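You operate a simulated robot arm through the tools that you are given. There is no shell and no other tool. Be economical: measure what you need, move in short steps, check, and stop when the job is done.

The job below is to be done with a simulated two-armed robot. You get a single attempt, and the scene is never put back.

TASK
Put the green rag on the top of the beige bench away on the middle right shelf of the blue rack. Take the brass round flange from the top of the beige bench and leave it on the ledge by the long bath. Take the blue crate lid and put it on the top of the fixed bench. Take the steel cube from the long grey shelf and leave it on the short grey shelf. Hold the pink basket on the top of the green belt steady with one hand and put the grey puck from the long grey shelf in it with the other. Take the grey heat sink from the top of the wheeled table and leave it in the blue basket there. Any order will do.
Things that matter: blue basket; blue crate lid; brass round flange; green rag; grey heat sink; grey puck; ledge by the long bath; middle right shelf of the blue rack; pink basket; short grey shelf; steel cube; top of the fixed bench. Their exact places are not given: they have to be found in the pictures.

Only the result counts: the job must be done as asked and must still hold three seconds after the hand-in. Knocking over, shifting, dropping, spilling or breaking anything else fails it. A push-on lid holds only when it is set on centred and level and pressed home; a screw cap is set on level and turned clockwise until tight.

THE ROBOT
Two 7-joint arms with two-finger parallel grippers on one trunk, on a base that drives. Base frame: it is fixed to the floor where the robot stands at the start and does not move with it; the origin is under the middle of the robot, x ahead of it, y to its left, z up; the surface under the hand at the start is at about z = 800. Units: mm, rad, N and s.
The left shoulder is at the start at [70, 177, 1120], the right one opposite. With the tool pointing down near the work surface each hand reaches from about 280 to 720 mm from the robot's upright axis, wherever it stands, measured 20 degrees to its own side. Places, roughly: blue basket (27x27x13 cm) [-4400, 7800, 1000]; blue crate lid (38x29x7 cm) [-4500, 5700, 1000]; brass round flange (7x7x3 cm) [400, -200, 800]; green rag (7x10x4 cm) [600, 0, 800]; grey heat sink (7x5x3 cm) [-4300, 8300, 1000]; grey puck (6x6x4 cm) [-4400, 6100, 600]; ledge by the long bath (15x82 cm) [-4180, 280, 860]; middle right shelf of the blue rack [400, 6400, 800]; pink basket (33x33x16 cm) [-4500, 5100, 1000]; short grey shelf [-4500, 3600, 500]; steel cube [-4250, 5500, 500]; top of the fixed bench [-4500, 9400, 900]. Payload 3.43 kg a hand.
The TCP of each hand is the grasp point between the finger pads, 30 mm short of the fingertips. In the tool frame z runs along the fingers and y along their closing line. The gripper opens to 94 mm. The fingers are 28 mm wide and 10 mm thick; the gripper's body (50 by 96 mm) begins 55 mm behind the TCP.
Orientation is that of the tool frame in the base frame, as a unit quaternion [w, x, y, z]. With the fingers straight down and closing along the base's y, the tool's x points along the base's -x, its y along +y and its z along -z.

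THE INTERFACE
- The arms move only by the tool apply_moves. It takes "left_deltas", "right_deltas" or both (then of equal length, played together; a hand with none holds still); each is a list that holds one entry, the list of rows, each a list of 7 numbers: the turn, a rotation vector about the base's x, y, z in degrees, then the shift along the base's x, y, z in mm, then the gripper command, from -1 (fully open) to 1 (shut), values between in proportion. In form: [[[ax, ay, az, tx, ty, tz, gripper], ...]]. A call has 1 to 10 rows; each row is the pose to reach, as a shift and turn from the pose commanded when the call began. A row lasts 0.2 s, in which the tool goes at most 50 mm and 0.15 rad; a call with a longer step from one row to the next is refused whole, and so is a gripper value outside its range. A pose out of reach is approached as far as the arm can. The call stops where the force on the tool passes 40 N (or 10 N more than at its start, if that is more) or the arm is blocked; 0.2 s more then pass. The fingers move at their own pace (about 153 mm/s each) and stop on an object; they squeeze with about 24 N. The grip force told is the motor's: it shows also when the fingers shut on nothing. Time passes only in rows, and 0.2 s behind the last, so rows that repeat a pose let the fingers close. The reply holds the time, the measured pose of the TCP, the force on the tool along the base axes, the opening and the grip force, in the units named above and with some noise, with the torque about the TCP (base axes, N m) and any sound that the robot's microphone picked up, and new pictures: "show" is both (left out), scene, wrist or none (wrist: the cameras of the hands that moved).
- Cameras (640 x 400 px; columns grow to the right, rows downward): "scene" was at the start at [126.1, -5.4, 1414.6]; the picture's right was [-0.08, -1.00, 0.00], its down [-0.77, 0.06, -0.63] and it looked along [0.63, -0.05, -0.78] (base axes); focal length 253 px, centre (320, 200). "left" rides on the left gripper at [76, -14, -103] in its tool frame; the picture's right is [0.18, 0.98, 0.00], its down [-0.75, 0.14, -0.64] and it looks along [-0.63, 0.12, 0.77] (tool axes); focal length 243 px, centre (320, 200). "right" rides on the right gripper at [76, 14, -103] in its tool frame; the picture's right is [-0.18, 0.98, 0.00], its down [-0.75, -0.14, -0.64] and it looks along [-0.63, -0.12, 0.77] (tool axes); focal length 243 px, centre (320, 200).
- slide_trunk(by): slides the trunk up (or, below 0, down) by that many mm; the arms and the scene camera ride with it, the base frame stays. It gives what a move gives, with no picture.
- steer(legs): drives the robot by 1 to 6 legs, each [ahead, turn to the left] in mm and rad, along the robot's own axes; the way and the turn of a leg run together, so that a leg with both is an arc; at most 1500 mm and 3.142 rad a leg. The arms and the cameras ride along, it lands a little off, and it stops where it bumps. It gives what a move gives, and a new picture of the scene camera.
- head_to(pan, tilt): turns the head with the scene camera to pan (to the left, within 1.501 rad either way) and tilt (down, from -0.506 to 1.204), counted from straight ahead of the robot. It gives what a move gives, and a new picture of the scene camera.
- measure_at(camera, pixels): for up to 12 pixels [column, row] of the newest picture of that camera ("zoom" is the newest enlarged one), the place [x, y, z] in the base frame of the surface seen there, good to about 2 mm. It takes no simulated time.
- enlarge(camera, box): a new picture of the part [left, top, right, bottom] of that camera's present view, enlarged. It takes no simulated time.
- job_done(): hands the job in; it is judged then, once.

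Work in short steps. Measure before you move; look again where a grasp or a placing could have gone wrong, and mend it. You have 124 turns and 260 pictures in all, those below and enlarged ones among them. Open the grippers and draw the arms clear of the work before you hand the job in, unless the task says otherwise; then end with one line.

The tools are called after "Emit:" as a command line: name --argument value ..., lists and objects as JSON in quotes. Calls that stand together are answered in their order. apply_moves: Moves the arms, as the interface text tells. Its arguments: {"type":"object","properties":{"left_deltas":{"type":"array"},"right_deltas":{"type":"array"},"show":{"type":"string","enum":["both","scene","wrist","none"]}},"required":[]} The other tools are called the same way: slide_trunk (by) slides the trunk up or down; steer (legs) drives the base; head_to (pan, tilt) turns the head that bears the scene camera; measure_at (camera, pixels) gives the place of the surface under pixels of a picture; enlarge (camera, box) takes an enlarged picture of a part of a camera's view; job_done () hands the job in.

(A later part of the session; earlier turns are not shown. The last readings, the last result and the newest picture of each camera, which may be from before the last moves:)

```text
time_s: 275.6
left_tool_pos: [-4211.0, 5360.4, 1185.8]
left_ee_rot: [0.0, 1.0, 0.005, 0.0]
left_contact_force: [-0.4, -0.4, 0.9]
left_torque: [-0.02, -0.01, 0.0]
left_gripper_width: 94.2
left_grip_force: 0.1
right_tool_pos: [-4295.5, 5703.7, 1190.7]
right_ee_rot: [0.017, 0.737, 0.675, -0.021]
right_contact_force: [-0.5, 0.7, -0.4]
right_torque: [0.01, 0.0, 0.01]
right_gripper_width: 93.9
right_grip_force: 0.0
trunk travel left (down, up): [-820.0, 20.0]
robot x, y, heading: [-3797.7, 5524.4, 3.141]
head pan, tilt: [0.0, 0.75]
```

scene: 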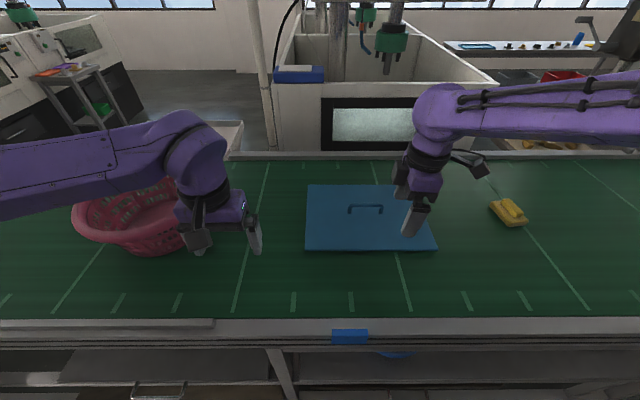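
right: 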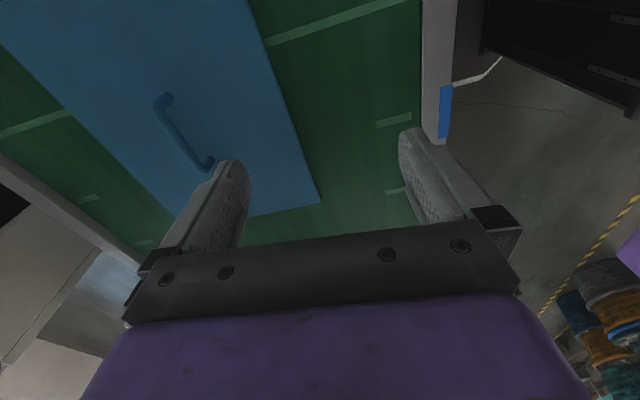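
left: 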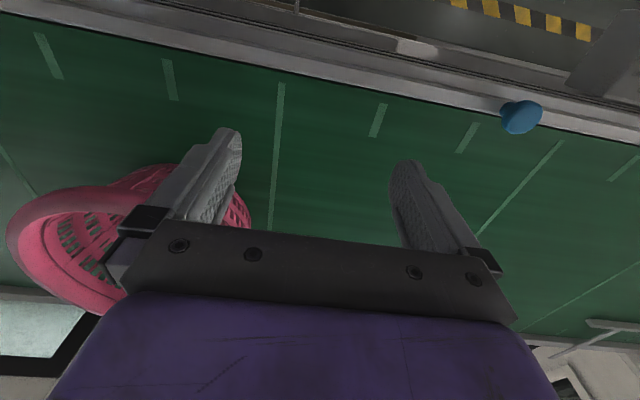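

Rotation works. I measure the handle once more from here.

Emit:
measure_at --camera "scene" --pixels '[[350, 206], [365, 205], [378, 205], [307, 187], [306, 248], [433, 248], [381, 211], [348, 212]]'

Emit:
enlarge --camera "scene" --box '[330, 190, 410, 240]'

Emit:
measure_at --camera "zoom" --pixels '[[160, 124], [275, 118], [390, 120], [275, 128], [140, 170], [405, 165]]'

```text
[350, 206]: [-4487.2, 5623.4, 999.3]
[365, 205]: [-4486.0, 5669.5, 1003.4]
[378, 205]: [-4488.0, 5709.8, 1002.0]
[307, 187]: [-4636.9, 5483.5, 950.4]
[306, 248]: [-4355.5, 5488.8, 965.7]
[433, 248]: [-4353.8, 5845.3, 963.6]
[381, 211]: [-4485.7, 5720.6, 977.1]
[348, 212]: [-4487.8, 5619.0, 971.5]
```

```text
8.00 times, centred on (370, 215) of scene
```

zoom: 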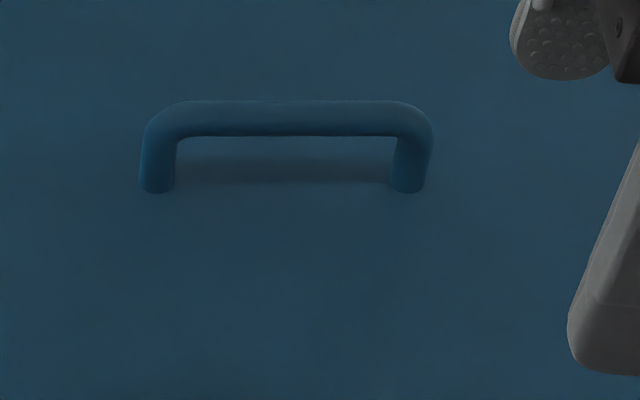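

```text
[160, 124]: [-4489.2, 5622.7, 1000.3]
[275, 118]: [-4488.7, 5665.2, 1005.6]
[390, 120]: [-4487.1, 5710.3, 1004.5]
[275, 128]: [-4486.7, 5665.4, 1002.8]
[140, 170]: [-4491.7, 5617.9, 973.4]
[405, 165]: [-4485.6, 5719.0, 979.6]
```

Bar centre is (-4491, 5668, ~999). I move above it, levelling the tool, and descend part way.

Emit:
apply_moves --right_deltas '[[[0, -1, 2, -40, -8, 0, -1], [0, -2, 4, -80, -16, 0, -1], [0, -3, 4.5, -120, -24, 0, -1], [0, -3, 4.5, -160, -30, 0, -1], [0, -3, 4.5, -195, -36, 0, -1], [0, -3, 4.5, -195, -36, -45, -1], [0, -3, 4.5, -195, -36, -90, -1], [0, -3, 4.5, -195, -36, -135, -1]]]'

```text
time_s: 277.4
left_tool_pos: [-4210.8, 5360.7, 1185.0]
left_ee_rot: [-0.001, 1.0, 0.004, 0.0]
left_contact_force: [-0.6, 0.7, 0.1]
left_torque: [-0.01, 0.01, 0.04]
left_gripper_width: 94.0
left_grip_force: 0.1
right_tool_pos: [-4479.6, 5674.5, 1055.8]
right_ee_rot: [0.036, 0.711, 0.702, 0.0]
right_contact_force: [-0.2, 0.2, -0.7]
right_torque: [-0.02, 0.01, 0.01]
right_gripper_width: 93.8
right_grip_force: 0.1
right hand out of reach, approached as far as the arm can: row 5, 6, 7, 8
trunk travel left (down, up): [-820.0, 20.0]
robot x, y, heading: [-3797.1, 5525.1, 3.142]
head pan, tilt: [0.0, 0.75]
```

scene: 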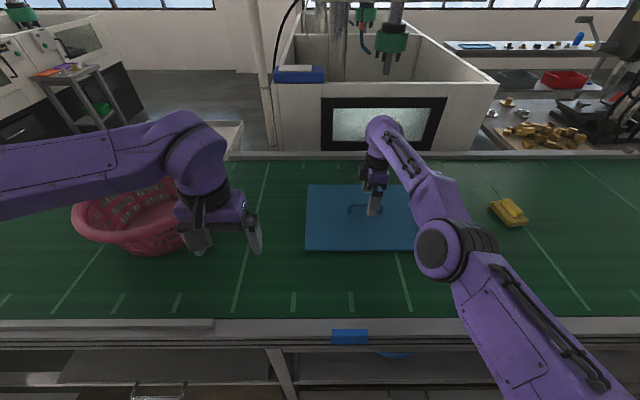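
right: 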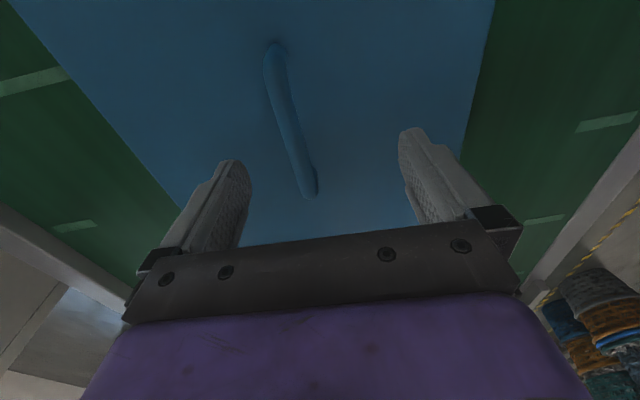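

The arm is at its reach limit, so I drive the robot 40 mm closer.

Emit:
steer --legs '[[40, 0]]'

```text
time_s: 278.3
left_tool_pos: [-4244.0, 5359.3, 1187.1]
left_ee_rot: [-0.001, 1.0, 0.004, -0.004]
left_contact_force: [0.9, 0.4, 0.7]
left_torque: [0.02, 0.01, 0.0]
left_gripper_width: 93.8
left_grip_force: 0.0
right_tool_pos: [-4511.5, 5675.7, 1059.3]
right_ee_rot: [0.033, 0.711, 0.702, -0.003]
right_contact_force: [0.9, 0.1, -0.2]
right_torque: [0.0, 0.04, 0.03]
right_gripper_width: 93.7
right_grip_force: 0.0
trunk travel left (down, up): [-820.0, 20.0]
robot x, y, heading: [-3837.0, 5523.5, 3.135]
head pan, tilt: [0.0, 0.75]
```

scene: 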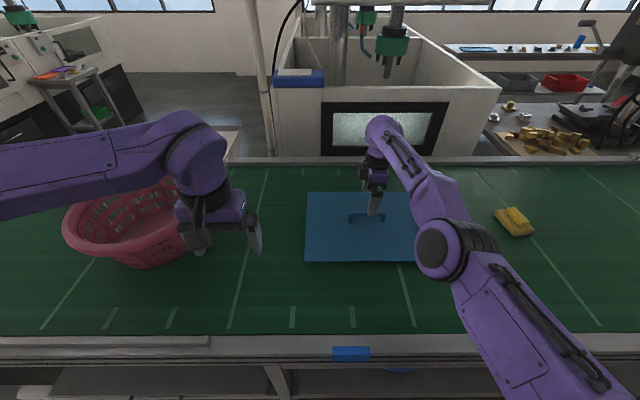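

The readings suggest a light touch of the base; I back off 15 mm and check that the handle hasn't moved.

Emit:
steer --legs '[[-15, 0]]'

Emit:
measure_at --camera "scene" --pixels '[[352, 215], [361, 214], [351, 217], [306, 262], [330, 345], [390, 230], [500, 215], [150, 262]]'

```text
time_s: 279.1
left_tool_pos: [-4240.6, 5359.7, 1183.5]
left_ee_rot: [-0.001, 1.0, 0.005, 0.003]
left_contact_force: [-0.3, 0.1, -0.4]
left_torque: [0.02, -0.05, -0.02]
left_gripper_width: 94.1
left_grip_force: 0.1
right_tool_pos: [-4507.3, 5674.8, 1052.4]
right_ee_rot: [0.038, 0.712, 0.701, 0.001]
right_contact_force: [-1.6, 0.5, -0.7]
right_torque: [-0.04, -0.05, 0.02]
right_gripper_width: 94.0
right_grip_force: 0.1
trunk travel left (down, up): [-820.0, 20.0]
robot x, y, heading: [-3822.8, 5523.5, 3.133]
head pan, tilt: [0.0, 0.75]
```

scene: 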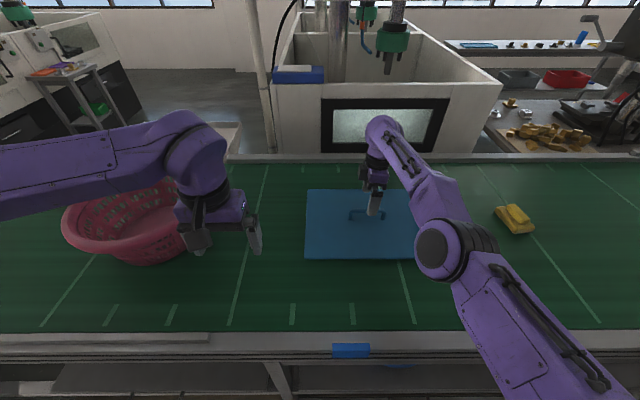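

```text
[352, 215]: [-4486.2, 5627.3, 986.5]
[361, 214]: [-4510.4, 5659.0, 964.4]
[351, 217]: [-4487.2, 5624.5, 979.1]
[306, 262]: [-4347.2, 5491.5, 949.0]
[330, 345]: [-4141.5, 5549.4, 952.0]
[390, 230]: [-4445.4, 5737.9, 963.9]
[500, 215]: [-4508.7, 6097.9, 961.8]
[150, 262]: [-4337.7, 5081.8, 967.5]
```

Only sway; nothing moved. I correct tilt and position and descend to the handle.

Emit:
apply_moves --right_deltas '[[[2, 2, 0, 8, -4, 0, -1], [3, 3, 0, 17, -7, 0, -1], [3, 3, 0, 17, -7, -25, -1]]]'

```text
time_s: 279.9
left_tool_pos: [-4236.4, 5360.1, 1186.1]
left_ee_rot: [-0.001, 1.0, 0.004, 0.0]
left_contact_force: [0.0, -0.3, 0.4]
left_torque: [-0.01, 0.0, 0.03]
left_gripper_width: 94.0
left_grip_force: 0.0
right_tool_pos: [-4507.1, 5664.1, 1030.0]
right_ee_rot: [-0.001, 0.712, 0.702, 0.001]
right_contact_force: [-0.1, 0.1, -0.1]
right_torque: [0.01, 0.0, 0.02]
right_gripper_width: 93.6
right_grip_force: 0.2
right hand out of reach, approached as far as the arm can: row 1, 2, 3
trunk travel left (down, up): [-820.0, 20.0]
robot x, y, heading: [-3826.6, 5524.0, 3.134]
head pan, tilt: [0.0, 0.75]
```

scene: 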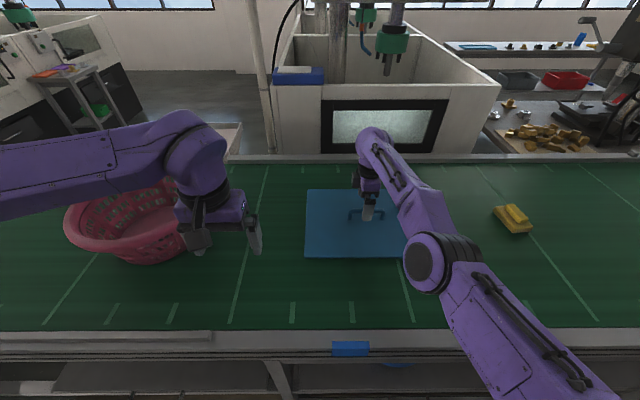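
right: 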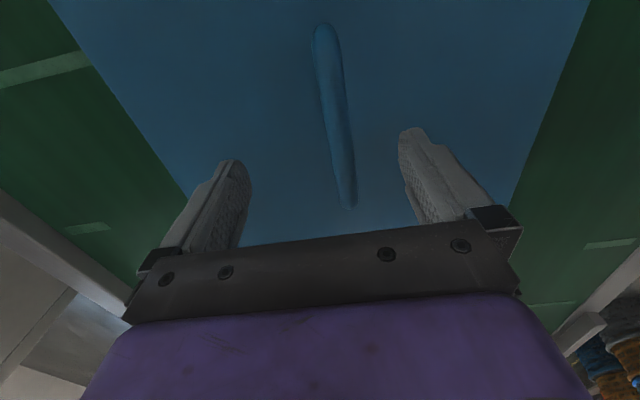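

I still need +16 mm in x; I continue with that correction and the final descent, without closing yet.

Emit:
apply_moves --right_deltas '[[[0, 0, 0, 10, 2, 0, -1], [0, 0, 0, 18, 3, -15, -1], [0, 0, 0, 18, 3, -28, -1]]]' --show "wrist"

```text
time_s: 280.7
left_tool_pos: [-4235.8, 5361.5, 1186.1]
left_ee_rot: [-0.001, 1.0, 0.004, -0.001]
left_contact_force: [-0.2, -0.4, -0.4]
left_torque: [0.0, -0.01, 0.0]
left_gripper_width: 94.1
left_grip_force: 0.0
right_tool_pos: [-4505.8, 5663.9, 1000.2]
right_ee_rot: [-0.001, 0.712, 0.702, 0.0]
right_contact_force: [-0.1, -0.2, -0.2]
right_torque: [0.04, 0.01, 0.0]
right_gripper_width: 94.1
right_grip_force: 0.0
right hand out of reach, approached as far as the arm can: row 1, 2, 3
trunk travel left (down, up): [-820.0, 20.0]
robot x, y, heading: [-3824.3, 5527.1, 3.134]
head pan, tilt: [0.0, 0.75]
```

right: 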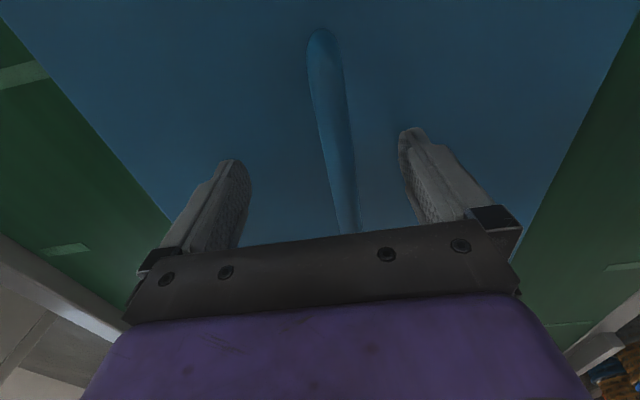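

z is right at 1000; x still -4506. I step x back in small increments.

Emit:
apply_moves --right_deltas '[[[0, 0, 0, 10, 0, 0, -1], [0, 0, 0, 20, 0, 0, -1], [0, 0, 0, 26, 0, 0, -1]]]' --show "wrist"

```text
time_s: 281.5
left_tool_pos: [-4234.8, 5360.3, 1184.7]
left_ee_rot: [-0.002, 1.0, 0.005, 0.0]
left_contact_force: [-0.1, -0.9, 0.5]
left_torque: [-0.02, -0.01, -0.01]
left_gripper_width: 94.1
left_grip_force: 0.0
right_tool_pos: [-4504.5, 5659.6, 997.4]
right_ee_rot: [-0.001, 0.712, 0.702, 0.0]
right_contact_force: [0.8, -0.2, -0.4]
right_torque: [-0.01, -0.05, 0.01]
right_gripper_width: 94.0
right_grip_force: 0.0
right hand out of reach, approached as far as the arm can: row 1, 2, 3
trunk travel left (down, up): [-820.0, 20.0]
robot x, y, heading: [-3824.6, 5525.6, 3.133]
head pan, tilt: [0.0, 0.75]
```

right: 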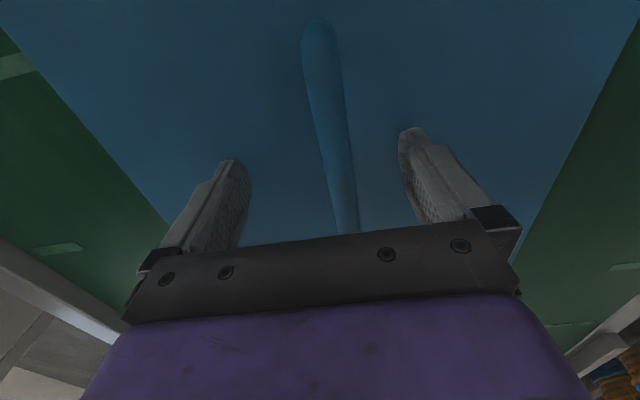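

The arm sits at a joint limit, so I use the body: trunk up 4 mm and back 14 mm to centre the fingers on the handle.

Emit:
slide_trunk --by 4

Emit:
steer --legs '[[-14, 0]]'

```text
time_s: 282.0
left_tool_pos: [-4235.8, 5360.7, 1189.5]
left_ee_rot: [0.0, 1.0, 0.003, 0.0]
left_contact_force: [-0.2, 0.1, 0.4]
left_torque: [-0.01, 0.0, -0.02]
left_gripper_width: 93.7
left_grip_force: 0.1
right_tool_pos: [-4504.9, 5659.0, 1002.0]
right_ee_rot: [-0.001, 0.712, 0.702, 0.0]
right_contact_force: [0.1, 0.8, -0.1]
right_torque: [-0.02, -0.01, -0.04]
right_gripper_width: 93.9
right_grip_force: 0.1
trunk travel left (down, up): [-824.0, 16.0]
robot x, y, heading: [-3825.1, 5524.4, 3.134]
head pan, tilt: [0.0, 0.75]
```

```text
time_s: 282.8
left_tool_pos: [-4225.7, 5359.8, 1188.1]
left_ee_rot: [0.0, 1.0, 0.005, 0.002]
left_contact_force: [-1.0, 0.8, -0.8]
left_torque: [0.04, -0.03, -0.01]
left_gripper_width: 93.9
left_grip_force: 0.1
right_tool_pos: [-4493.3, 5659.4, 998.7]
right_ee_rot: [0.0, 0.712, 0.702, 0.001]
right_contact_force: [0.0, -0.2, -0.6]
right_torque: [-0.01, -0.05, -0.02]
right_gripper_width: 94.0
right_grip_force: 0.1
trunk travel left (down, up): [-824.0, 16.0]
robot x, y, heading: [-3809.1, 5522.9, 3.141]
head pan, tilt: [0.0, 0.75]
```

scene: 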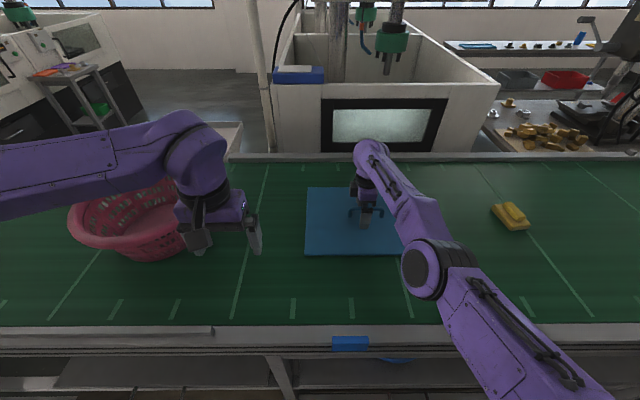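

Fingers now straddle the bar. I close the right gripper in place.

Emit:
apply_moves --right_deltas '[[[0, 0, 0, 0, 0, 0, 0.3], [0, 0, 0, 0, 0, 0, 1], [0, 0, 0, 0, 0, 0, 1], [0, 0, 0, 0, 0, 0, 1]]]' --show "wrist"

Emit:
slide_trunk --by 16

```text
time_s: 283.8
left_tool_pos: [-4218.8, 5360.2, 1189.9]
left_ee_rot: [0.0, 1.0, 0.004, -0.001]
left_contact_force: [0.5, -0.1, 0.8]
left_torque: [-0.01, -0.03, 0.01]
left_gripper_width: 93.9
left_grip_force: 0.0
right_tool_pos: [-4489.7, 5659.9, 1003.3]
right_ee_rot: [-0.003, 0.712, 0.702, -0.001]
right_contact_force: [2.0, 0.9, 10.5]
right_torque: [-0.02, -0.01, 0.24]
right_gripper_width: 17.7
right_grip_force: 23.7
trunk travel left (down, up): [-824.0, 16.0]
robot x, y, heading: [-3810.0, 5526.0, 3.135]
head pan, tilt: [0.0, 0.75]
```

right: 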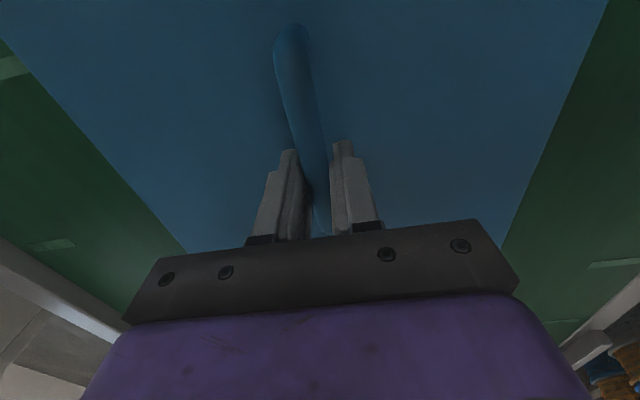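

```text
time_s: 284.4
left_tool_pos: [-4220.7, 5359.9, 1205.0]
left_ee_rot: [-0.001, 1.0, 0.004, 0.0]
left_contact_force: [0.1, -0.2, 0.6]
left_torque: [-0.01, -0.01, -0.01]
left_gripper_width: 93.9
left_grip_force: 0.2
right_tool_pos: [-4491.5, 5658.8, 1016.5]
right_ee_rot: [-0.002, 0.712, 0.702, 0.0]
right_contact_force: [0.1, -0.4, -3.0]
right_torque: [-0.04, 0.01, 0.01]
right_gripper_width: 17.8
right_grip_force: 24.2
trunk travel left (down, up): [-840.0, 0.0]
robot x, y, heading: [-3812.5, 5522.6, 3.135]
head pan, tilt: [0.0, 0.75]
```

The bar is gripped (17.8 mm) and the lid is starting to lift. I raise it with the arm and check.

Emit:
apply_moves --right_deltas '[[[0, 0, 0, 0, 0, 40, 1], [0, 0, 0, 0, 0, 80, 1], [0, 0, 0, 0, 0, 120, 1], [0, 0, 0, 20, 0, 140, 1]]]'

```text
time_s: 285.4
left_tool_pos: [-4221.9, 5359.7, 1205.0]
left_ee_rot: [0.0, 1.0, 0.005, 0.0]
left_contact_force: [-0.7, -0.5, 0.3]
left_torque: [0.02, 0.02, 0.0]
left_gripper_width: 93.9
left_grip_force: 0.0
right_tool_pos: [-4485.7, 5656.8, 1159.3]
right_ee_rot: [0.0, 0.712, 0.702, 0.001]
right_contact_force: [0.8, -0.6, -4.4]
right_torque: [-0.05, -0.01, -0.01]
right_gripper_width: 17.9
right_grip_force: 24.5
right hand out of reach, approached as far as the arm can: row 4
trunk travel left (down, up): [-840.0, 0.0]
robot x, y, heading: [-3810.2, 5527.7, 3.134]
head pan, tilt: [0.0, 0.75]
```

scene: 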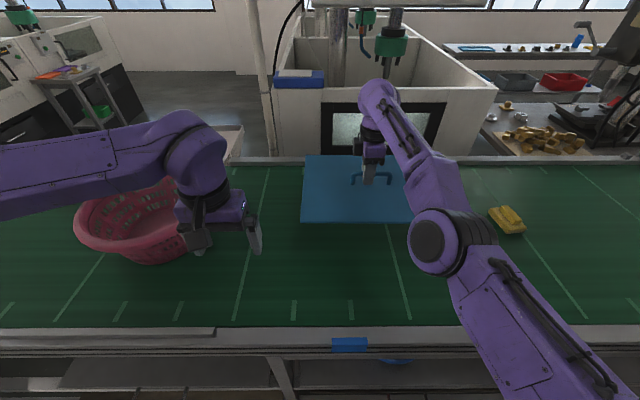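
right: 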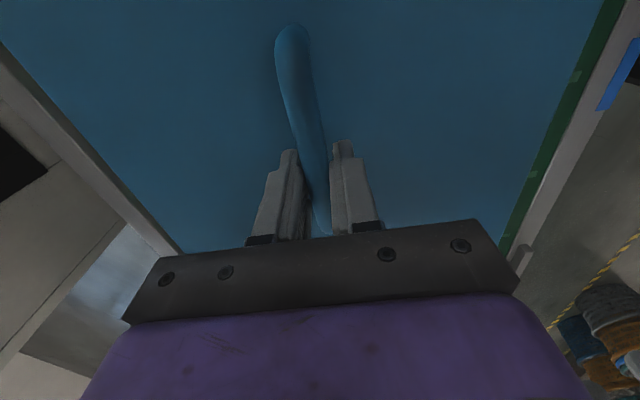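

The lid is up and level. I back away from the belt, turn north, and drive to about y = 9200, then look.

Emit:
steer --legs '[[-750, 0], [0, -1.563], [1500, 0], [1500, 0]]'

Emit:
head_to --pan 0.7 --tilt 0.45

```text
time_s: 307.3
left_tool_pos: [-3255.7, 8917.9, 1205.2]
left_ee_rot: [-0.001, 0.718, -0.696, 0.0]
left_contact_force: [-0.7, 0.5, 0.3]
left_torque: [0.01, 0.0, 0.0]
left_gripper_width: 94.3
left_grip_force: 0.0
right_tool_pos: [-2966.5, 9187.4, 1159.5]
right_ee_rot: [-0.001, 1.0, 0.004, 0.001]
right_contact_force: [-1.3, -0.6, -1.6]
right_torque: [-0.03, 0.05, 0.04]
right_gripper_width: 13.3
right_grip_force: 23.8
trunk travel left (down, up): [-840.0, 0.0]
robot x, y, heading: [-3084.7, 8509.6, 1.584]
head pan, tilt: [0.0, 0.75]
```

scene: 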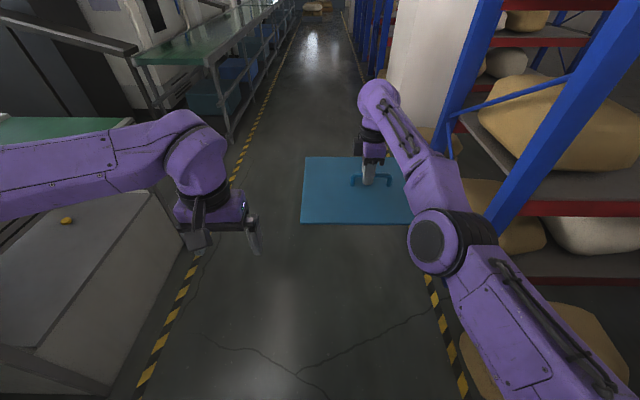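

```text
time_s: 308.3
left_tool_pos: [-3256.0, 8916.9, 1206.0]
left_ee_rot: [-0.001, 0.718, -0.696, 0.0]
left_contact_force: [-0.6, -0.5, -0.1]
left_torque: [0.0, 0.01, 0.0]
left_gripper_width: 94.1
left_grip_force: 0.1
right_tool_pos: [-2966.3, 9187.2, 1159.5]
right_ee_rot: [0.0, 1.0, 0.005, 0.0]
right_contact_force: [0.6, 0.0, -3.3]
right_torque: [-0.02, 0.06, -0.01]
right_gripper_width: 13.3
right_grip_force: 24.0
trunk travel left (down, up): [-840.0, 0.0]
robot x, y, heading: [-3083.5, 8507.1, 1.585]
head pan, tilt: [0.7, 0.45]
```

scene: 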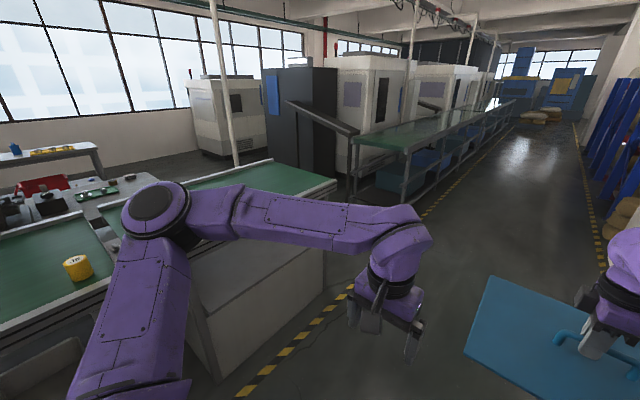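

The grip settled to 13.3 mm, lid still level. I measure the benches: the green top at (260,185), the one at left (50,260) and (410,135).

Emit:
measure_at --camera "scene" --pixels '[[290, 180], [330, 180], [215, 185], [30, 260], [100, 250], [75, 265], [410, 135], [230, 270], [200, 340], [255, 270], [110, 290]]'

Emit:
head_to --pan 1.4 --tilt 0.5

```text
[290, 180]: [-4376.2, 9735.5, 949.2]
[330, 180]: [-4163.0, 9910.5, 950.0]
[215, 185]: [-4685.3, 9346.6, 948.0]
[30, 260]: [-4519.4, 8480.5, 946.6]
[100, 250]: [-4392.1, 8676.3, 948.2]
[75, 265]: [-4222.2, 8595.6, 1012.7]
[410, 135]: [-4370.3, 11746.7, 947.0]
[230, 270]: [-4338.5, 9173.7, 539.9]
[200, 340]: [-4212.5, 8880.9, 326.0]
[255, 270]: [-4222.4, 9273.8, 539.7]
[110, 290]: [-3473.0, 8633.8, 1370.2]
```

```text
time_s: 309.4
left_tool_pos: [-3256.0, 8918.1, 1205.0]
left_ee_rot: [-0.001, 0.717, -0.697, 0.0]
left_contact_force: [0.8, -0.7, 0.1]
left_torque: [0.01, 0.02, 0.01]
left_gripper_width: 94.0
left_grip_force: 0.1
right_tool_pos: [-2965.7, 9187.6, 1158.6]
right_ee_rot: [0.0, 1.0, 0.005, 0.001]
right_contact_force: [0.7, -0.6, -2.9]
right_torque: [-0.03, 0.02, 0.01]
right_gripper_width: 13.4
right_grip_force: 24.3
trunk travel left (down, up): [-840.0, 0.0]
robot x, y, heading: [-3086.4, 8507.9, 1.587]
head pan, tilt: [1.4, 0.499]
```

scene: 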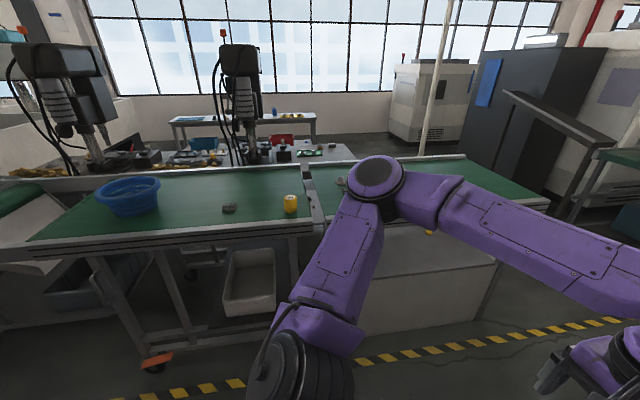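

The fixed bench is the green-topped one right of the divider (y≈8760–9950, z≈949). I drive 700 mm further, turn to face it, and look.

Emit:
steer --legs '[[700, 0], [0, 1.555]]'

Emit:
head_to --pan 0.0 --tilt 0.6

```text
time_s: 317.1
left_tool_pos: [-3507.2, 9048.5, 1204.8]
left_ee_rot: [-0.001, 1.0, 0.011, 0.0]
left_contact_force: [-0.2, 0.5, 0.2]
left_torque: [-0.03, -0.01, -0.03]
left_gripper_width: 94.3
left_grip_force: 0.0
right_tool_pos: [-3773.2, 9341.4, 1159.0]
right_ee_rot: [0.0, 0.708, 0.706, 0.0]
right_contact_force: [-0.3, 0.9, -3.0]
right_torque: [-0.03, 0.03, -0.07]
right_gripper_width: 13.3
right_grip_force: 23.8
trunk travel left (down, up): [-840.0, 0.0]
robot x, y, heading: [-3093.9, 9212.9, -3.135]
head pan, tilt: [1.4, 0.499]
```

scene: 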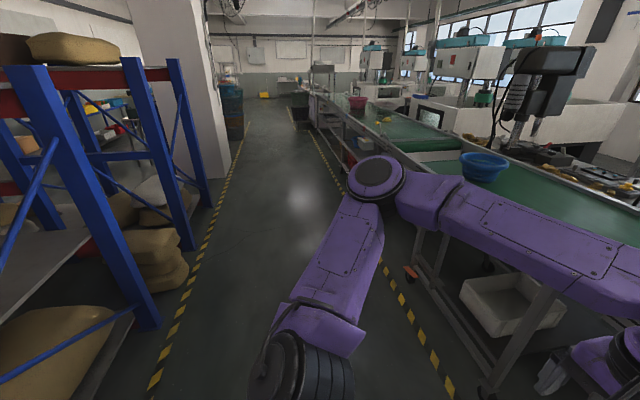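

```text
time_s: 318.6
left_tool_pos: [-3506.5, 9048.4, 1205.7]
left_ee_rot: [-0.001, 1.0, 0.01, 0.0]
left_contact_force: [-0.5, -0.5, 0.3]
left_torque: [-0.02, -0.01, -0.02]
left_gripper_width: 94.1
left_grip_force: 0.1
right_tool_pos: [-3773.8, 9340.9, 1158.9]
right_ee_rot: [-0.001, 0.709, 0.706, 0.001]
right_contact_force: [0.5, 0.2, -3.0]
right_torque: [-0.05, 0.01, -0.02]
right_gripper_width: 13.4
right_grip_force: 23.9
trunk travel left (down, up): [-840.0, 0.0]
robot x, y, heading: [-3092.9, 9215.5, -3.141]
head pan, tilt: [0.0, 0.6]
```

scene: 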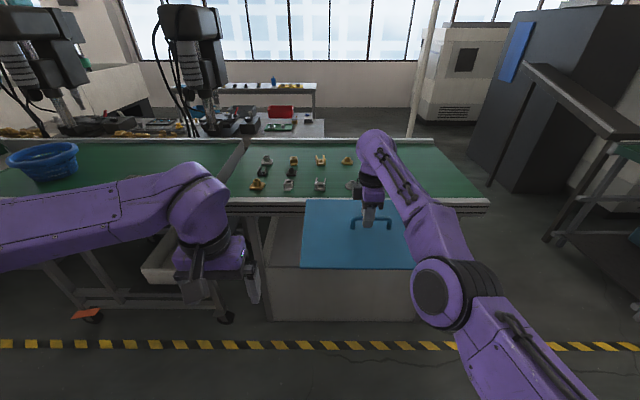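

The bench carries small fittings at (255–350, 158–188). I measure them and the free right part.

Emit:
enlarge --camera "scene" --box '[220, 130, 500, 220]'

Emit:
measure_at --camera "scene" --pixels '[[255, 186], [352, 186], [346, 162], [320, 187], [480, 200], [430, 145], [450, 180], [440, 160], [240, 195], [410, 147], [470, 190], [300, 195]]'

```text
2.29 times, centred on (360, 175) of scene
```

zoom: 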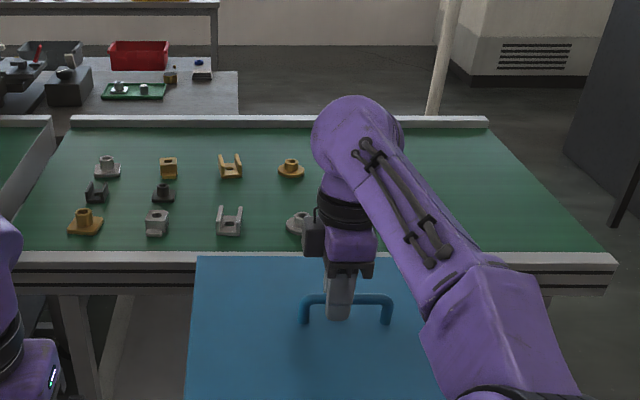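

```text
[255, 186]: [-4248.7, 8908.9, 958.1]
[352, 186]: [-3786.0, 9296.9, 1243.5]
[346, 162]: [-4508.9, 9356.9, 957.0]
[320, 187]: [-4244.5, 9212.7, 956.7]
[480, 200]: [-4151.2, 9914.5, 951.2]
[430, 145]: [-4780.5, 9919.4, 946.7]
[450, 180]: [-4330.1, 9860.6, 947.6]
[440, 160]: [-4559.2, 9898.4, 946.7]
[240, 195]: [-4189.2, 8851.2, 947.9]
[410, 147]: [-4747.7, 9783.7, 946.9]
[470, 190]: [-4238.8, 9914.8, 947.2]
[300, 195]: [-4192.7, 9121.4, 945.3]
```

Free area is y 9430–9930, x -4160…-4780, z≈947. I drive diagonally so the lid arrives above (-4360, 9690).

Emit:
steer --legs '[[0, -0.541], [683, 0], [0, 0.537]]'

Emit:
head_to --pan -0.1 --tilt 0.8

```text
time_s: 325.4
left_tool_pos: [-4103.3, 9401.8, 1205.0]
left_ee_rot: [0.001, 1.0, 0.008, 0.0]
left_contact_force: [1.0, 0.5, 0.6]
left_torque: [0.02, -0.01, -0.02]
left_gripper_width: 94.2
left_grip_force: 0.0
right_tool_pos: [-4367.7, 9697.3, 1158.3]
right_ee_rot: [0.0, 0.709, 0.705, -0.001]
right_contact_force: [-0.9, -0.3, -3.1]
right_torque: [-0.06, -0.01, -0.01]
right_gripper_width: 13.3
right_grip_force: 24.2
trunk travel left (down, up): [-840.0, 0.0]
robot x, y, heading: [-3690.7, 9568.1, -3.141]
head pan, tilt: [0.0, 0.6]
```

scene: 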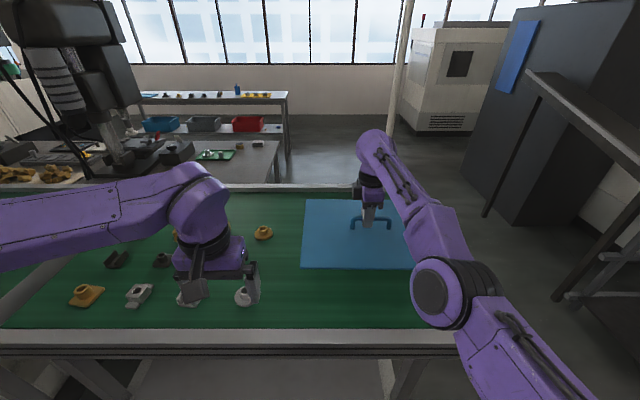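

```text
time_s: 326.1
left_tool_pos: [-4103.0, 9401.6, 1205.1]
left_ee_rot: [0.0, 1.0, 0.008, 0.0]
left_contact_force: [0.5, -0.3, -0.4]
left_torque: [0.0, -0.02, 0.03]
left_gripper_width: 93.8
left_grip_force: 0.0
right_tool_pos: [-4368.1, 9696.0, 1158.3]
right_ee_rot: [-0.001, 0.709, 0.705, 0.001]
right_contact_force: [0.3, -0.6, -2.7]
right_torque: [-0.03, 0.01, 0.0]
right_gripper_width: 13.3
right_grip_force: 23.7
trunk travel left (down, up): [-840.0, 0.0]
robot x, y, heading: [-3691.9, 9567.8, -3.144]
head pan, tilt: [-0.099, 0.799]
```

scene: 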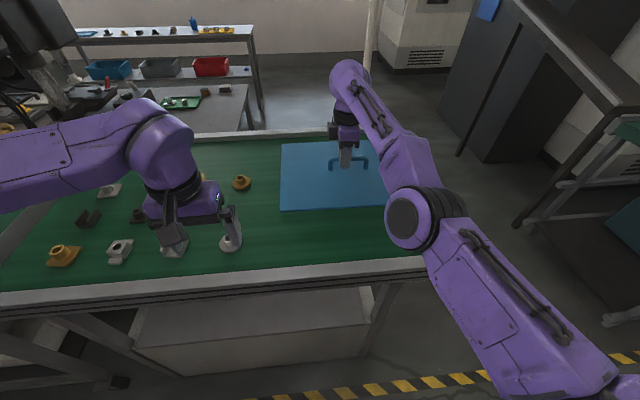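

Lid is above the free part. I measure its plate height and left edge to compute the lowering.

Emit:
measure_at --camera "scene" --pixels '[[284, 146], [283, 205], [320, 190], [370, 203], [300, 146], [360, 163], [232, 245], [243, 185], [260, 240]]'

```text
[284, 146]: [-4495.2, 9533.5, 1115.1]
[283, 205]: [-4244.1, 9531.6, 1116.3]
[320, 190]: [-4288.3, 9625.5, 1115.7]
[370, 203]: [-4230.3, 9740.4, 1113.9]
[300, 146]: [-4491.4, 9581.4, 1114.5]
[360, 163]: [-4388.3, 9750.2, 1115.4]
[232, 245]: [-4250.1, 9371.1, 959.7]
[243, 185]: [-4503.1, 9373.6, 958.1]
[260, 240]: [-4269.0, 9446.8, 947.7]
```

Plate bottom is ≈1100, bench 947. I lower with the trunk by 150 mm, keeping the arm posture.

Emit:
slide_trunk --by -150

Emit:
head_to --pan -0.1 --tilt 0.7

```text
time_s: 327.9
left_tool_pos: [-4101.2, 9402.1, 1054.3]
left_ee_rot: [-0.001, 1.0, 0.008, 0.0]
left_contact_force: [-0.1, 0.0, 0.5]
left_torque: [0.0, -0.02, 0.04]
left_gripper_width: 94.0
left_grip_force: 0.1
right_tool_pos: [-4367.9, 9696.8, 1009.1]
right_ee_rot: [0.0, 0.71, 0.704, 0.0]
right_contact_force: [0.2, 0.2, -3.0]
right_torque: [-0.01, 0.02, -0.01]
right_gripper_width: 13.3
right_grip_force: 24.1
trunk travel left (down, up): [-690.0, 150.0]
robot x, y, heading: [-3690.8, 9571.2, -3.147]
head pan, tilt: [-0.099, 0.799]
```

```text
time_s: 328.6
left_tool_pos: [-4102.0, 9402.9, 1054.3]
left_ee_rot: [0.0, 1.0, 0.007, 0.0]
left_contact_force: [-0.3, 0.0, -0.3]
left_torque: [0.02, 0.0, 0.01]
left_gripper_width: 94.1
left_grip_force: 0.1
right_tool_pos: [-4368.5, 9696.3, 1009.9]
right_ee_rot: [-0.001, 0.709, 0.705, 0.0]
right_contact_force: [-0.7, 0.2, -3.6]
right_torque: [-0.03, 0.03, -0.02]
right_gripper_width: 13.5
right_grip_force: 24.2
trunk travel left (down, up): [-690.0, 150.0]
robot x, y, heading: [-3690.7, 9570.6, -3.142]
head pan, tilt: [-0.099, 0.7]
```

scene: 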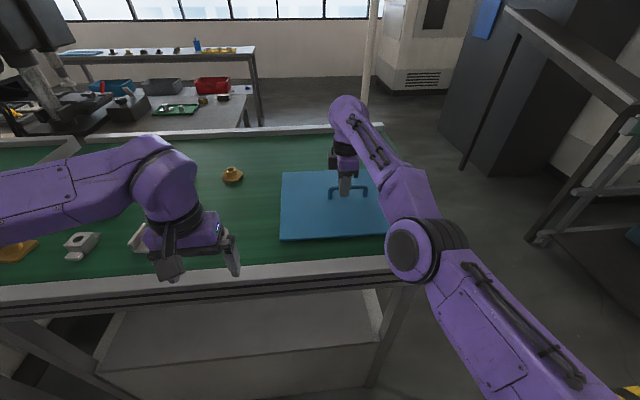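

Not yet touching (force unchanged). I lower 3 mm more, open, and raise the trunk.

Emit:
slide_trunk --by -4

Emit:
apply_moves --right_deltas '[[[0, 0, 0, 0, 0, 0, 0.5], [0, 0, 0, 0, 0, 0, 0], [0, 0, 0, 0, 0, 0, 0], [0, 0, 0, 0, 0, 0, 0]]]' --show "wrist"

Emit:
slide_trunk --by 154

Emit:
head_to --pan -0.1 --tilt 0.75

```text
time_s: 329.1
left_tool_pos: [-4101.2, 9401.6, 1050.7]
left_ee_rot: [-0.001, 1.0, 0.007, -0.001]
left_contact_force: [0.1, -0.2, -0.7]
left_torque: [-0.04, 0.01, 0.04]
left_gripper_width: 94.1
left_grip_force: 0.0
right_tool_pos: [-4368.3, 9695.7, 1007.7]
right_ee_rot: [-0.002, 0.71, 0.704, -0.002]
right_contact_force: [-7.2, 1.0, 12.0]
right_torque: [0.56, 0.05, 0.07]
right_gripper_width: 13.1
right_grip_force: 23.3
trunk travel left (down, up): [-686.0, 154.0]
robot x, y, heading: [-3690.8, 9570.6, -3.142]
head pan, tilt: [-0.099, 0.7]
```

```text
time_s: 330.1
left_tool_pos: [-4101.8, 9402.1, 1051.2]
left_ee_rot: [-0.001, 1.0, 0.009, 0.0]
left_contact_force: [-0.3, 1.6, -0.4]
left_torque: [-0.01, 0.03, 0.01]
left_gripper_width: 93.6
left_grip_force: 0.0
right_tool_pos: [-4367.6, 9696.9, 1005.2]
right_ee_rot: [-0.001, 0.709, 0.705, 0.001]
right_contact_force: [-0.5, -1.3, 0.5]
right_torque: [-0.05, 0.03, 0.0]
right_gripper_width: 47.2
right_grip_force: 0.1
trunk travel left (down, up): [-686.0, 154.0]
robot x, y, heading: [-3685.1, 9568.3, -3.14]
head pan, tilt: [-0.099, 0.7]
```

right: 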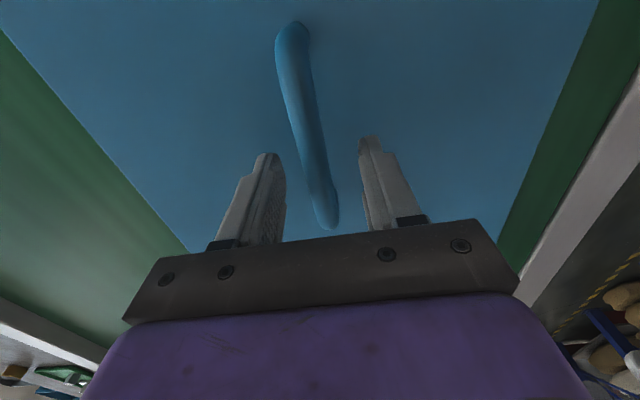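

```text
time_s: 331.9
left_tool_pos: [-4101.6, 9401.9, 1204.9]
left_ee_rot: [-0.001, 1.0, 0.008, -0.001]
left_contact_force: [-0.2, 0.0, -1.2]
left_torque: [-0.01, 0.01, 0.02]
left_gripper_width: 94.2
left_grip_force: 0.0
right_tool_pos: [-4368.9, 9695.4, 1159.2]
right_ee_rot: [0.0, 0.71, 0.705, 0.0]
right_contact_force: [0.4, 1.1, 0.4]
right_torque: [0.02, -0.03, 0.01]
right_gripper_width: 47.0
right_grip_force: 0.0
trunk travel left (down, up): [-840.0, 0.0]
robot x, y, heading: [-3691.6, 9567.9, -3.143]
head pan, tilt: [-0.099, 0.7]
```

```text
time_s: 332.5
left_tool_pos: [-4102.2, 9401.4, 1205.7]
left_ee_rot: [-0.001, 1.0, 0.008, 0.001]
left_contact_force: [0.0, -0.1, 0.4]
left_torque: [0.0, 0.0, 0.03]
left_gripper_width: 94.0
left_grip_force: 0.1
right_tool_pos: [-4367.5, 9697.2, 1159.0]
right_ee_rot: [-0.001, 0.709, 0.705, 0.0]
right_contact_force: [0.6, 0.5, -1.0]
right_torque: [0.02, 0.0, 0.01]
right_gripper_width: 47.2
right_grip_force: 0.1
trunk travel left (down, up): [-840.0, 0.0]
robot x, y, heading: [-3687.9, 9571.2, -3.142]
head pan, tilt: [-0.099, 0.75]
```

scene: 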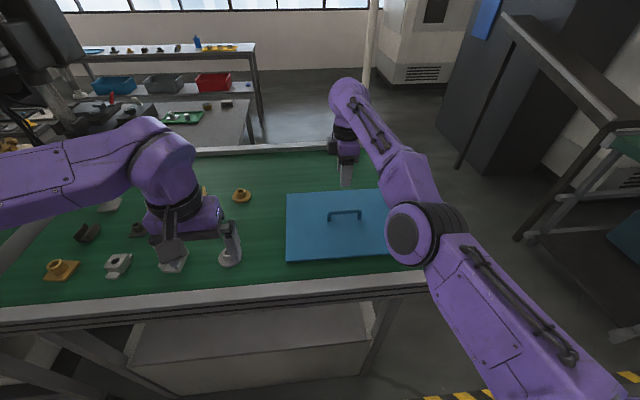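

The lid lies on the bench. I back off, turn and go to the wheeled table; there I turn to face it, then re-pose the right arm.

Emit:
steer --legs '[[-500, 0], [0, 1.571], [1480, 0], [0, -1.571]]'

Emit:
apply_moves --right_deltas '[[[0, 0, -8.5, 0, 0, 10, 0], [0, 0, -17, 0, 0, 20, 0], [0, 0, -25.5, 0, 0, 30, 0], [0, 0, -34, 20, 10, 30, 0], [0, 0, -42.5, 45, 20, 30, 0], [0, 0, -51, 70, 30, 30, 0], [0, 0, -59.5, 100, 40, 30, 0], [0, 0, -68, 130, 50, 30, 0], [0, 0, -76.5, 160, 50, 30, 0], [0, 0, -85, 190, 50, 30, 0]]]' --show "none"

Emit:
head_to --pan 0.0 --tilt 0.65

```text
time_s: 350.1
left_tool_pos: [-3622.1, 7918.5, 1205.4]
left_ee_rot: [-0.001, 1.0, 0.001, 0.0]
left_contact_force: [-0.6, -0.2, -0.9]
left_torque: [0.02, -0.03, -0.02]
left_gripper_width: 94.0
left_grip_force: 0.1
right_tool_pos: [-3884.3, 8215.4, 1159.7]
right_ee_rot: [-0.001, 0.715, 0.699, 0.0]
right_contact_force: [-0.3, 0.1, -0.1]
right_torque: [-0.02, 0.01, 0.02]
right_gripper_width: 47.0
right_grip_force: 0.0
trunk travel left (down, up): [-840.0, 0.0]
robot x, y, heading: [-3209.5, 8080.1, 3.124]
head pan, tilt: [-0.099, 0.75]
```

scene: 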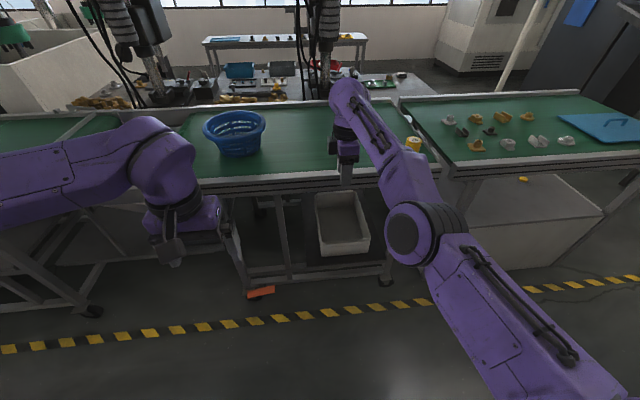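

```text
time_s: 352.2
left_tool_pos: [-3621.9, 7917.4, 1205.5]
left_ee_rot: [-0.002, 1.0, 0.001, -0.001]
left_contact_force: [0.4, 0.8, 0.2]
left_torque: [-0.01, 0.01, -0.02]
left_gripper_width: 93.8
left_grip_force: 0.0
right_tool_pos: [-3869.1, 8236.6, 1235.5]
right_ee_rot: [-0.002, 0.999, 0.034, 0.002]
right_contact_force: [-0.8, 0.1, 0.6]
right_torque: [0.01, 0.01, -0.01]
right_gripper_width: 47.1
right_grip_force: 0.0
right hand out of reach, approached as far as the arm can: row 3, 4, 5, 6, 7, 8, 9, 10
trunk travel left (down, up): [-840.0, 0.0]
robot x, y, heading: [-3210.0, 8081.4, 3.128]
head pan, tilt: [-0.099, 0.75]
```

```text
time_s: 352.9
left_tool_pos: [-3620.8, 7917.2, 1204.9]
left_ee_rot: [-0.001, 1.0, 0.002, 0.001]
left_contact_force: [-0.4, 1.1, -0.2]
left_torque: [0.01, 0.02, -0.04]
left_gripper_width: 93.7
left_grip_force: 0.2
right_tool_pos: [-3872.1, 8238.1, 1235.0]
right_ee_rot: [0.0, 0.999, 0.034, 0.001]
right_contact_force: [0.3, -0.7, 0.3]
right_torque: [-0.03, 0.01, 0.0]
right_gripper_width: 46.9
right_grip_force: 0.0
trunk travel left (down, up): [-840.0, 0.0]
robot x, y, heading: [-3209.4, 8081.3, 3.128]
head pan, tilt: [0.0, 0.649]
```

scene: 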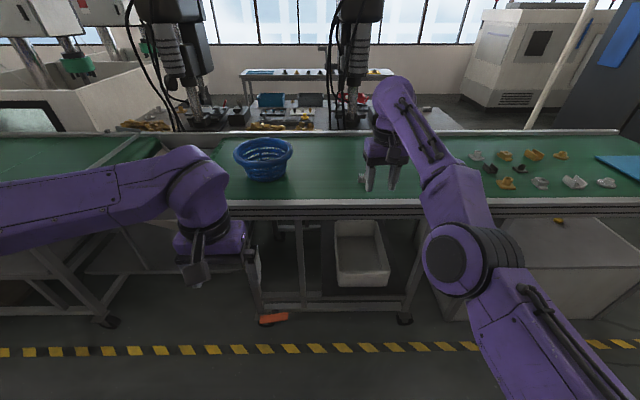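

The right arm can't retract in this posture, but it points usefully at the table. I look for the heat sink from both cameras.

Emit:
enlarge --camera "scene" --box '[320, 130, 480, 220]'

Emit:
enlarge --camera "right" --box '[0, 0, 640, 400]'

```text
4.00 times, centred on (400, 175) of scene
```

zoom: 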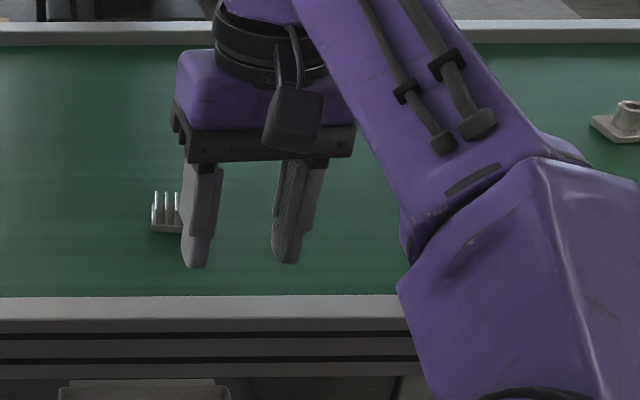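

```text
1.00 times, centred on (320, 200) of right (not enlarged: the box is as wide or as high as the picture)
```

zoom: 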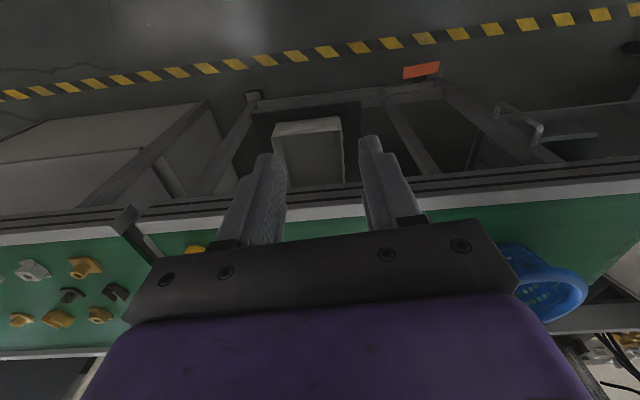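

The heat sink peeks out at scene (362,179). I measure it and the basket.

Emit:
measure_at --camera "scene" --pixels '[[359, 178], [362, 180], [359, 183], [364, 183], [263, 142], [236, 156], [291, 155], [263, 160], [263, 178], [300, 190], [263, 165]]'

```text
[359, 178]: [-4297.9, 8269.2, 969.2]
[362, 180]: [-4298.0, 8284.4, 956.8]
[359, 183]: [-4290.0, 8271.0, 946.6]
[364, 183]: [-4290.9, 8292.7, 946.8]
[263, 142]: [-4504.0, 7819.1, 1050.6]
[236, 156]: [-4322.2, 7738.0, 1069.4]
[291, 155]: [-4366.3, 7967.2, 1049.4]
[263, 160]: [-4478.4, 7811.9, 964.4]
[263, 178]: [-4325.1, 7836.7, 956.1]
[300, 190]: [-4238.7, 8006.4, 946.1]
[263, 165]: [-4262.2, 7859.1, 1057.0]
```

Heat sink's left end is at (-4295, 8268), z 947–969; basket centre ≈(-4385, 7840). I'll use the left hand, so I shift the robot to about (-3600, 8465).

Emit:
steer --legs '[[0, -0.763], [548, 0], [0, 0.777]]'

Emit:
head_to --pan 0.25 --tilt 0.8

```text
time_s: 360.2
left_tool_pos: [-4011.4, 8298.5, 1204.8]
left_ee_rot: [-0.002, 1.0, 0.01, 0.0]
left_contact_force: [-0.1, -1.0, 0.4]
left_torque: [0.01, 0.01, -0.01]
left_gripper_width: 94.0
left_grip_force: 0.0
right_tool_pos: [-4265.9, 8615.5, 1234.6]
right_ee_rot: [0.0, 0.999, 0.041, 0.001]
right_contact_force: [-0.5, -0.8, 0.5]
right_torque: [-0.02, -0.04, 0.0]
right_gripper_width: 47.1
right_grip_force: 0.0
trunk travel left (down, up): [-840.0, 0.0]
robot x, y, heading: [-3596.8, 8465.4, -3.137]
head pan, tilt: [0.0, 0.649]
```

scene: 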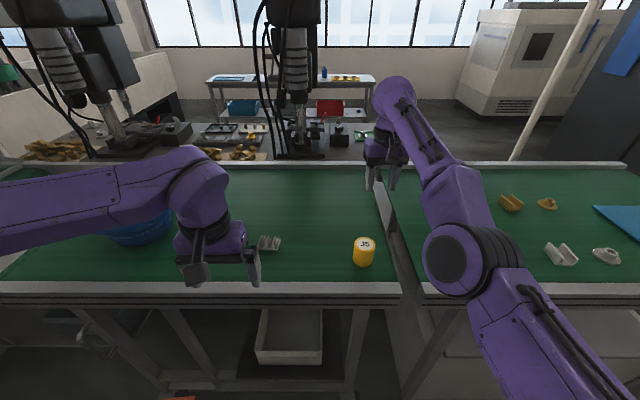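

```text
time_s: 360.9
left_tool_pos: [-4011.4, 8297.7, 1205.0]
left_ee_rot: [-0.001, 1.0, 0.009, -0.001]
left_contact_force: [0.8, 0.4, 0.2]
left_torque: [-0.01, -0.01, -0.02]
left_gripper_width: 94.1
left_grip_force: 0.0
right_tool_pos: [-4265.5, 8614.9, 1234.9]
right_ee_rot: [-0.001, 0.999, 0.041, 0.002]
right_contact_force: [0.1, -0.4, 0.9]
right_torque: [-0.03, 0.0, 0.0]
right_gripper_width: 47.2
right_grip_force: 0.0
trunk travel left (down, up): [-840.0, 0.0]
robot x, y, heading: [-3599.1, 8466.2, -3.14]
head pan, tilt: [0.25, 0.799]
```

scene: 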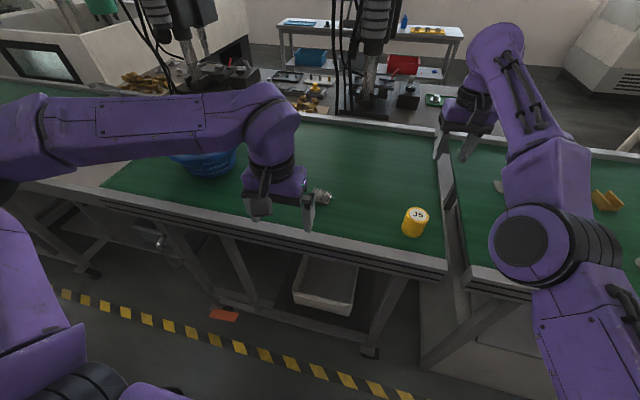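

The heat sink is at (320,196), next to the left finger. I zoom and measure.

Emit:
enlarge --camera "scene" --box '[290, 175, 370, 225]'

Emit:
measure_at --camera "zoom" --pixels '[[260, 120], [330, 130], [330, 170], [265, 190], [335, 180], [320, 200], [290, 145], [200, 120]]'

Emit:
enlarge --camera "left" --box '[0, 0, 640, 400]'

```text
8.00 times, centred on (330, 200) of scene
```

zoom: 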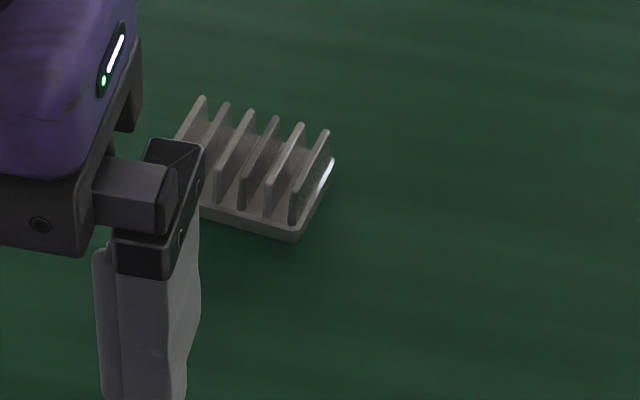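

```text
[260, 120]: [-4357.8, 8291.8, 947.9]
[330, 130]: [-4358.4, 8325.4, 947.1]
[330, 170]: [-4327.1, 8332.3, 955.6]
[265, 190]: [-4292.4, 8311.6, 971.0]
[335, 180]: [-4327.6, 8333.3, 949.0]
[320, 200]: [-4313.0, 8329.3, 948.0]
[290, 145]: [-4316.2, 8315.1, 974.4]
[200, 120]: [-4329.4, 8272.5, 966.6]
```

```text
1.00 times, centred on (320, 200) of left (not enlarged: the box is as wide or as high as the picture)
```

zoom: 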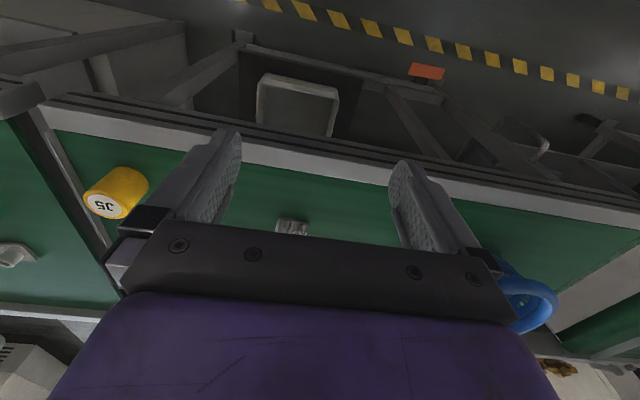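

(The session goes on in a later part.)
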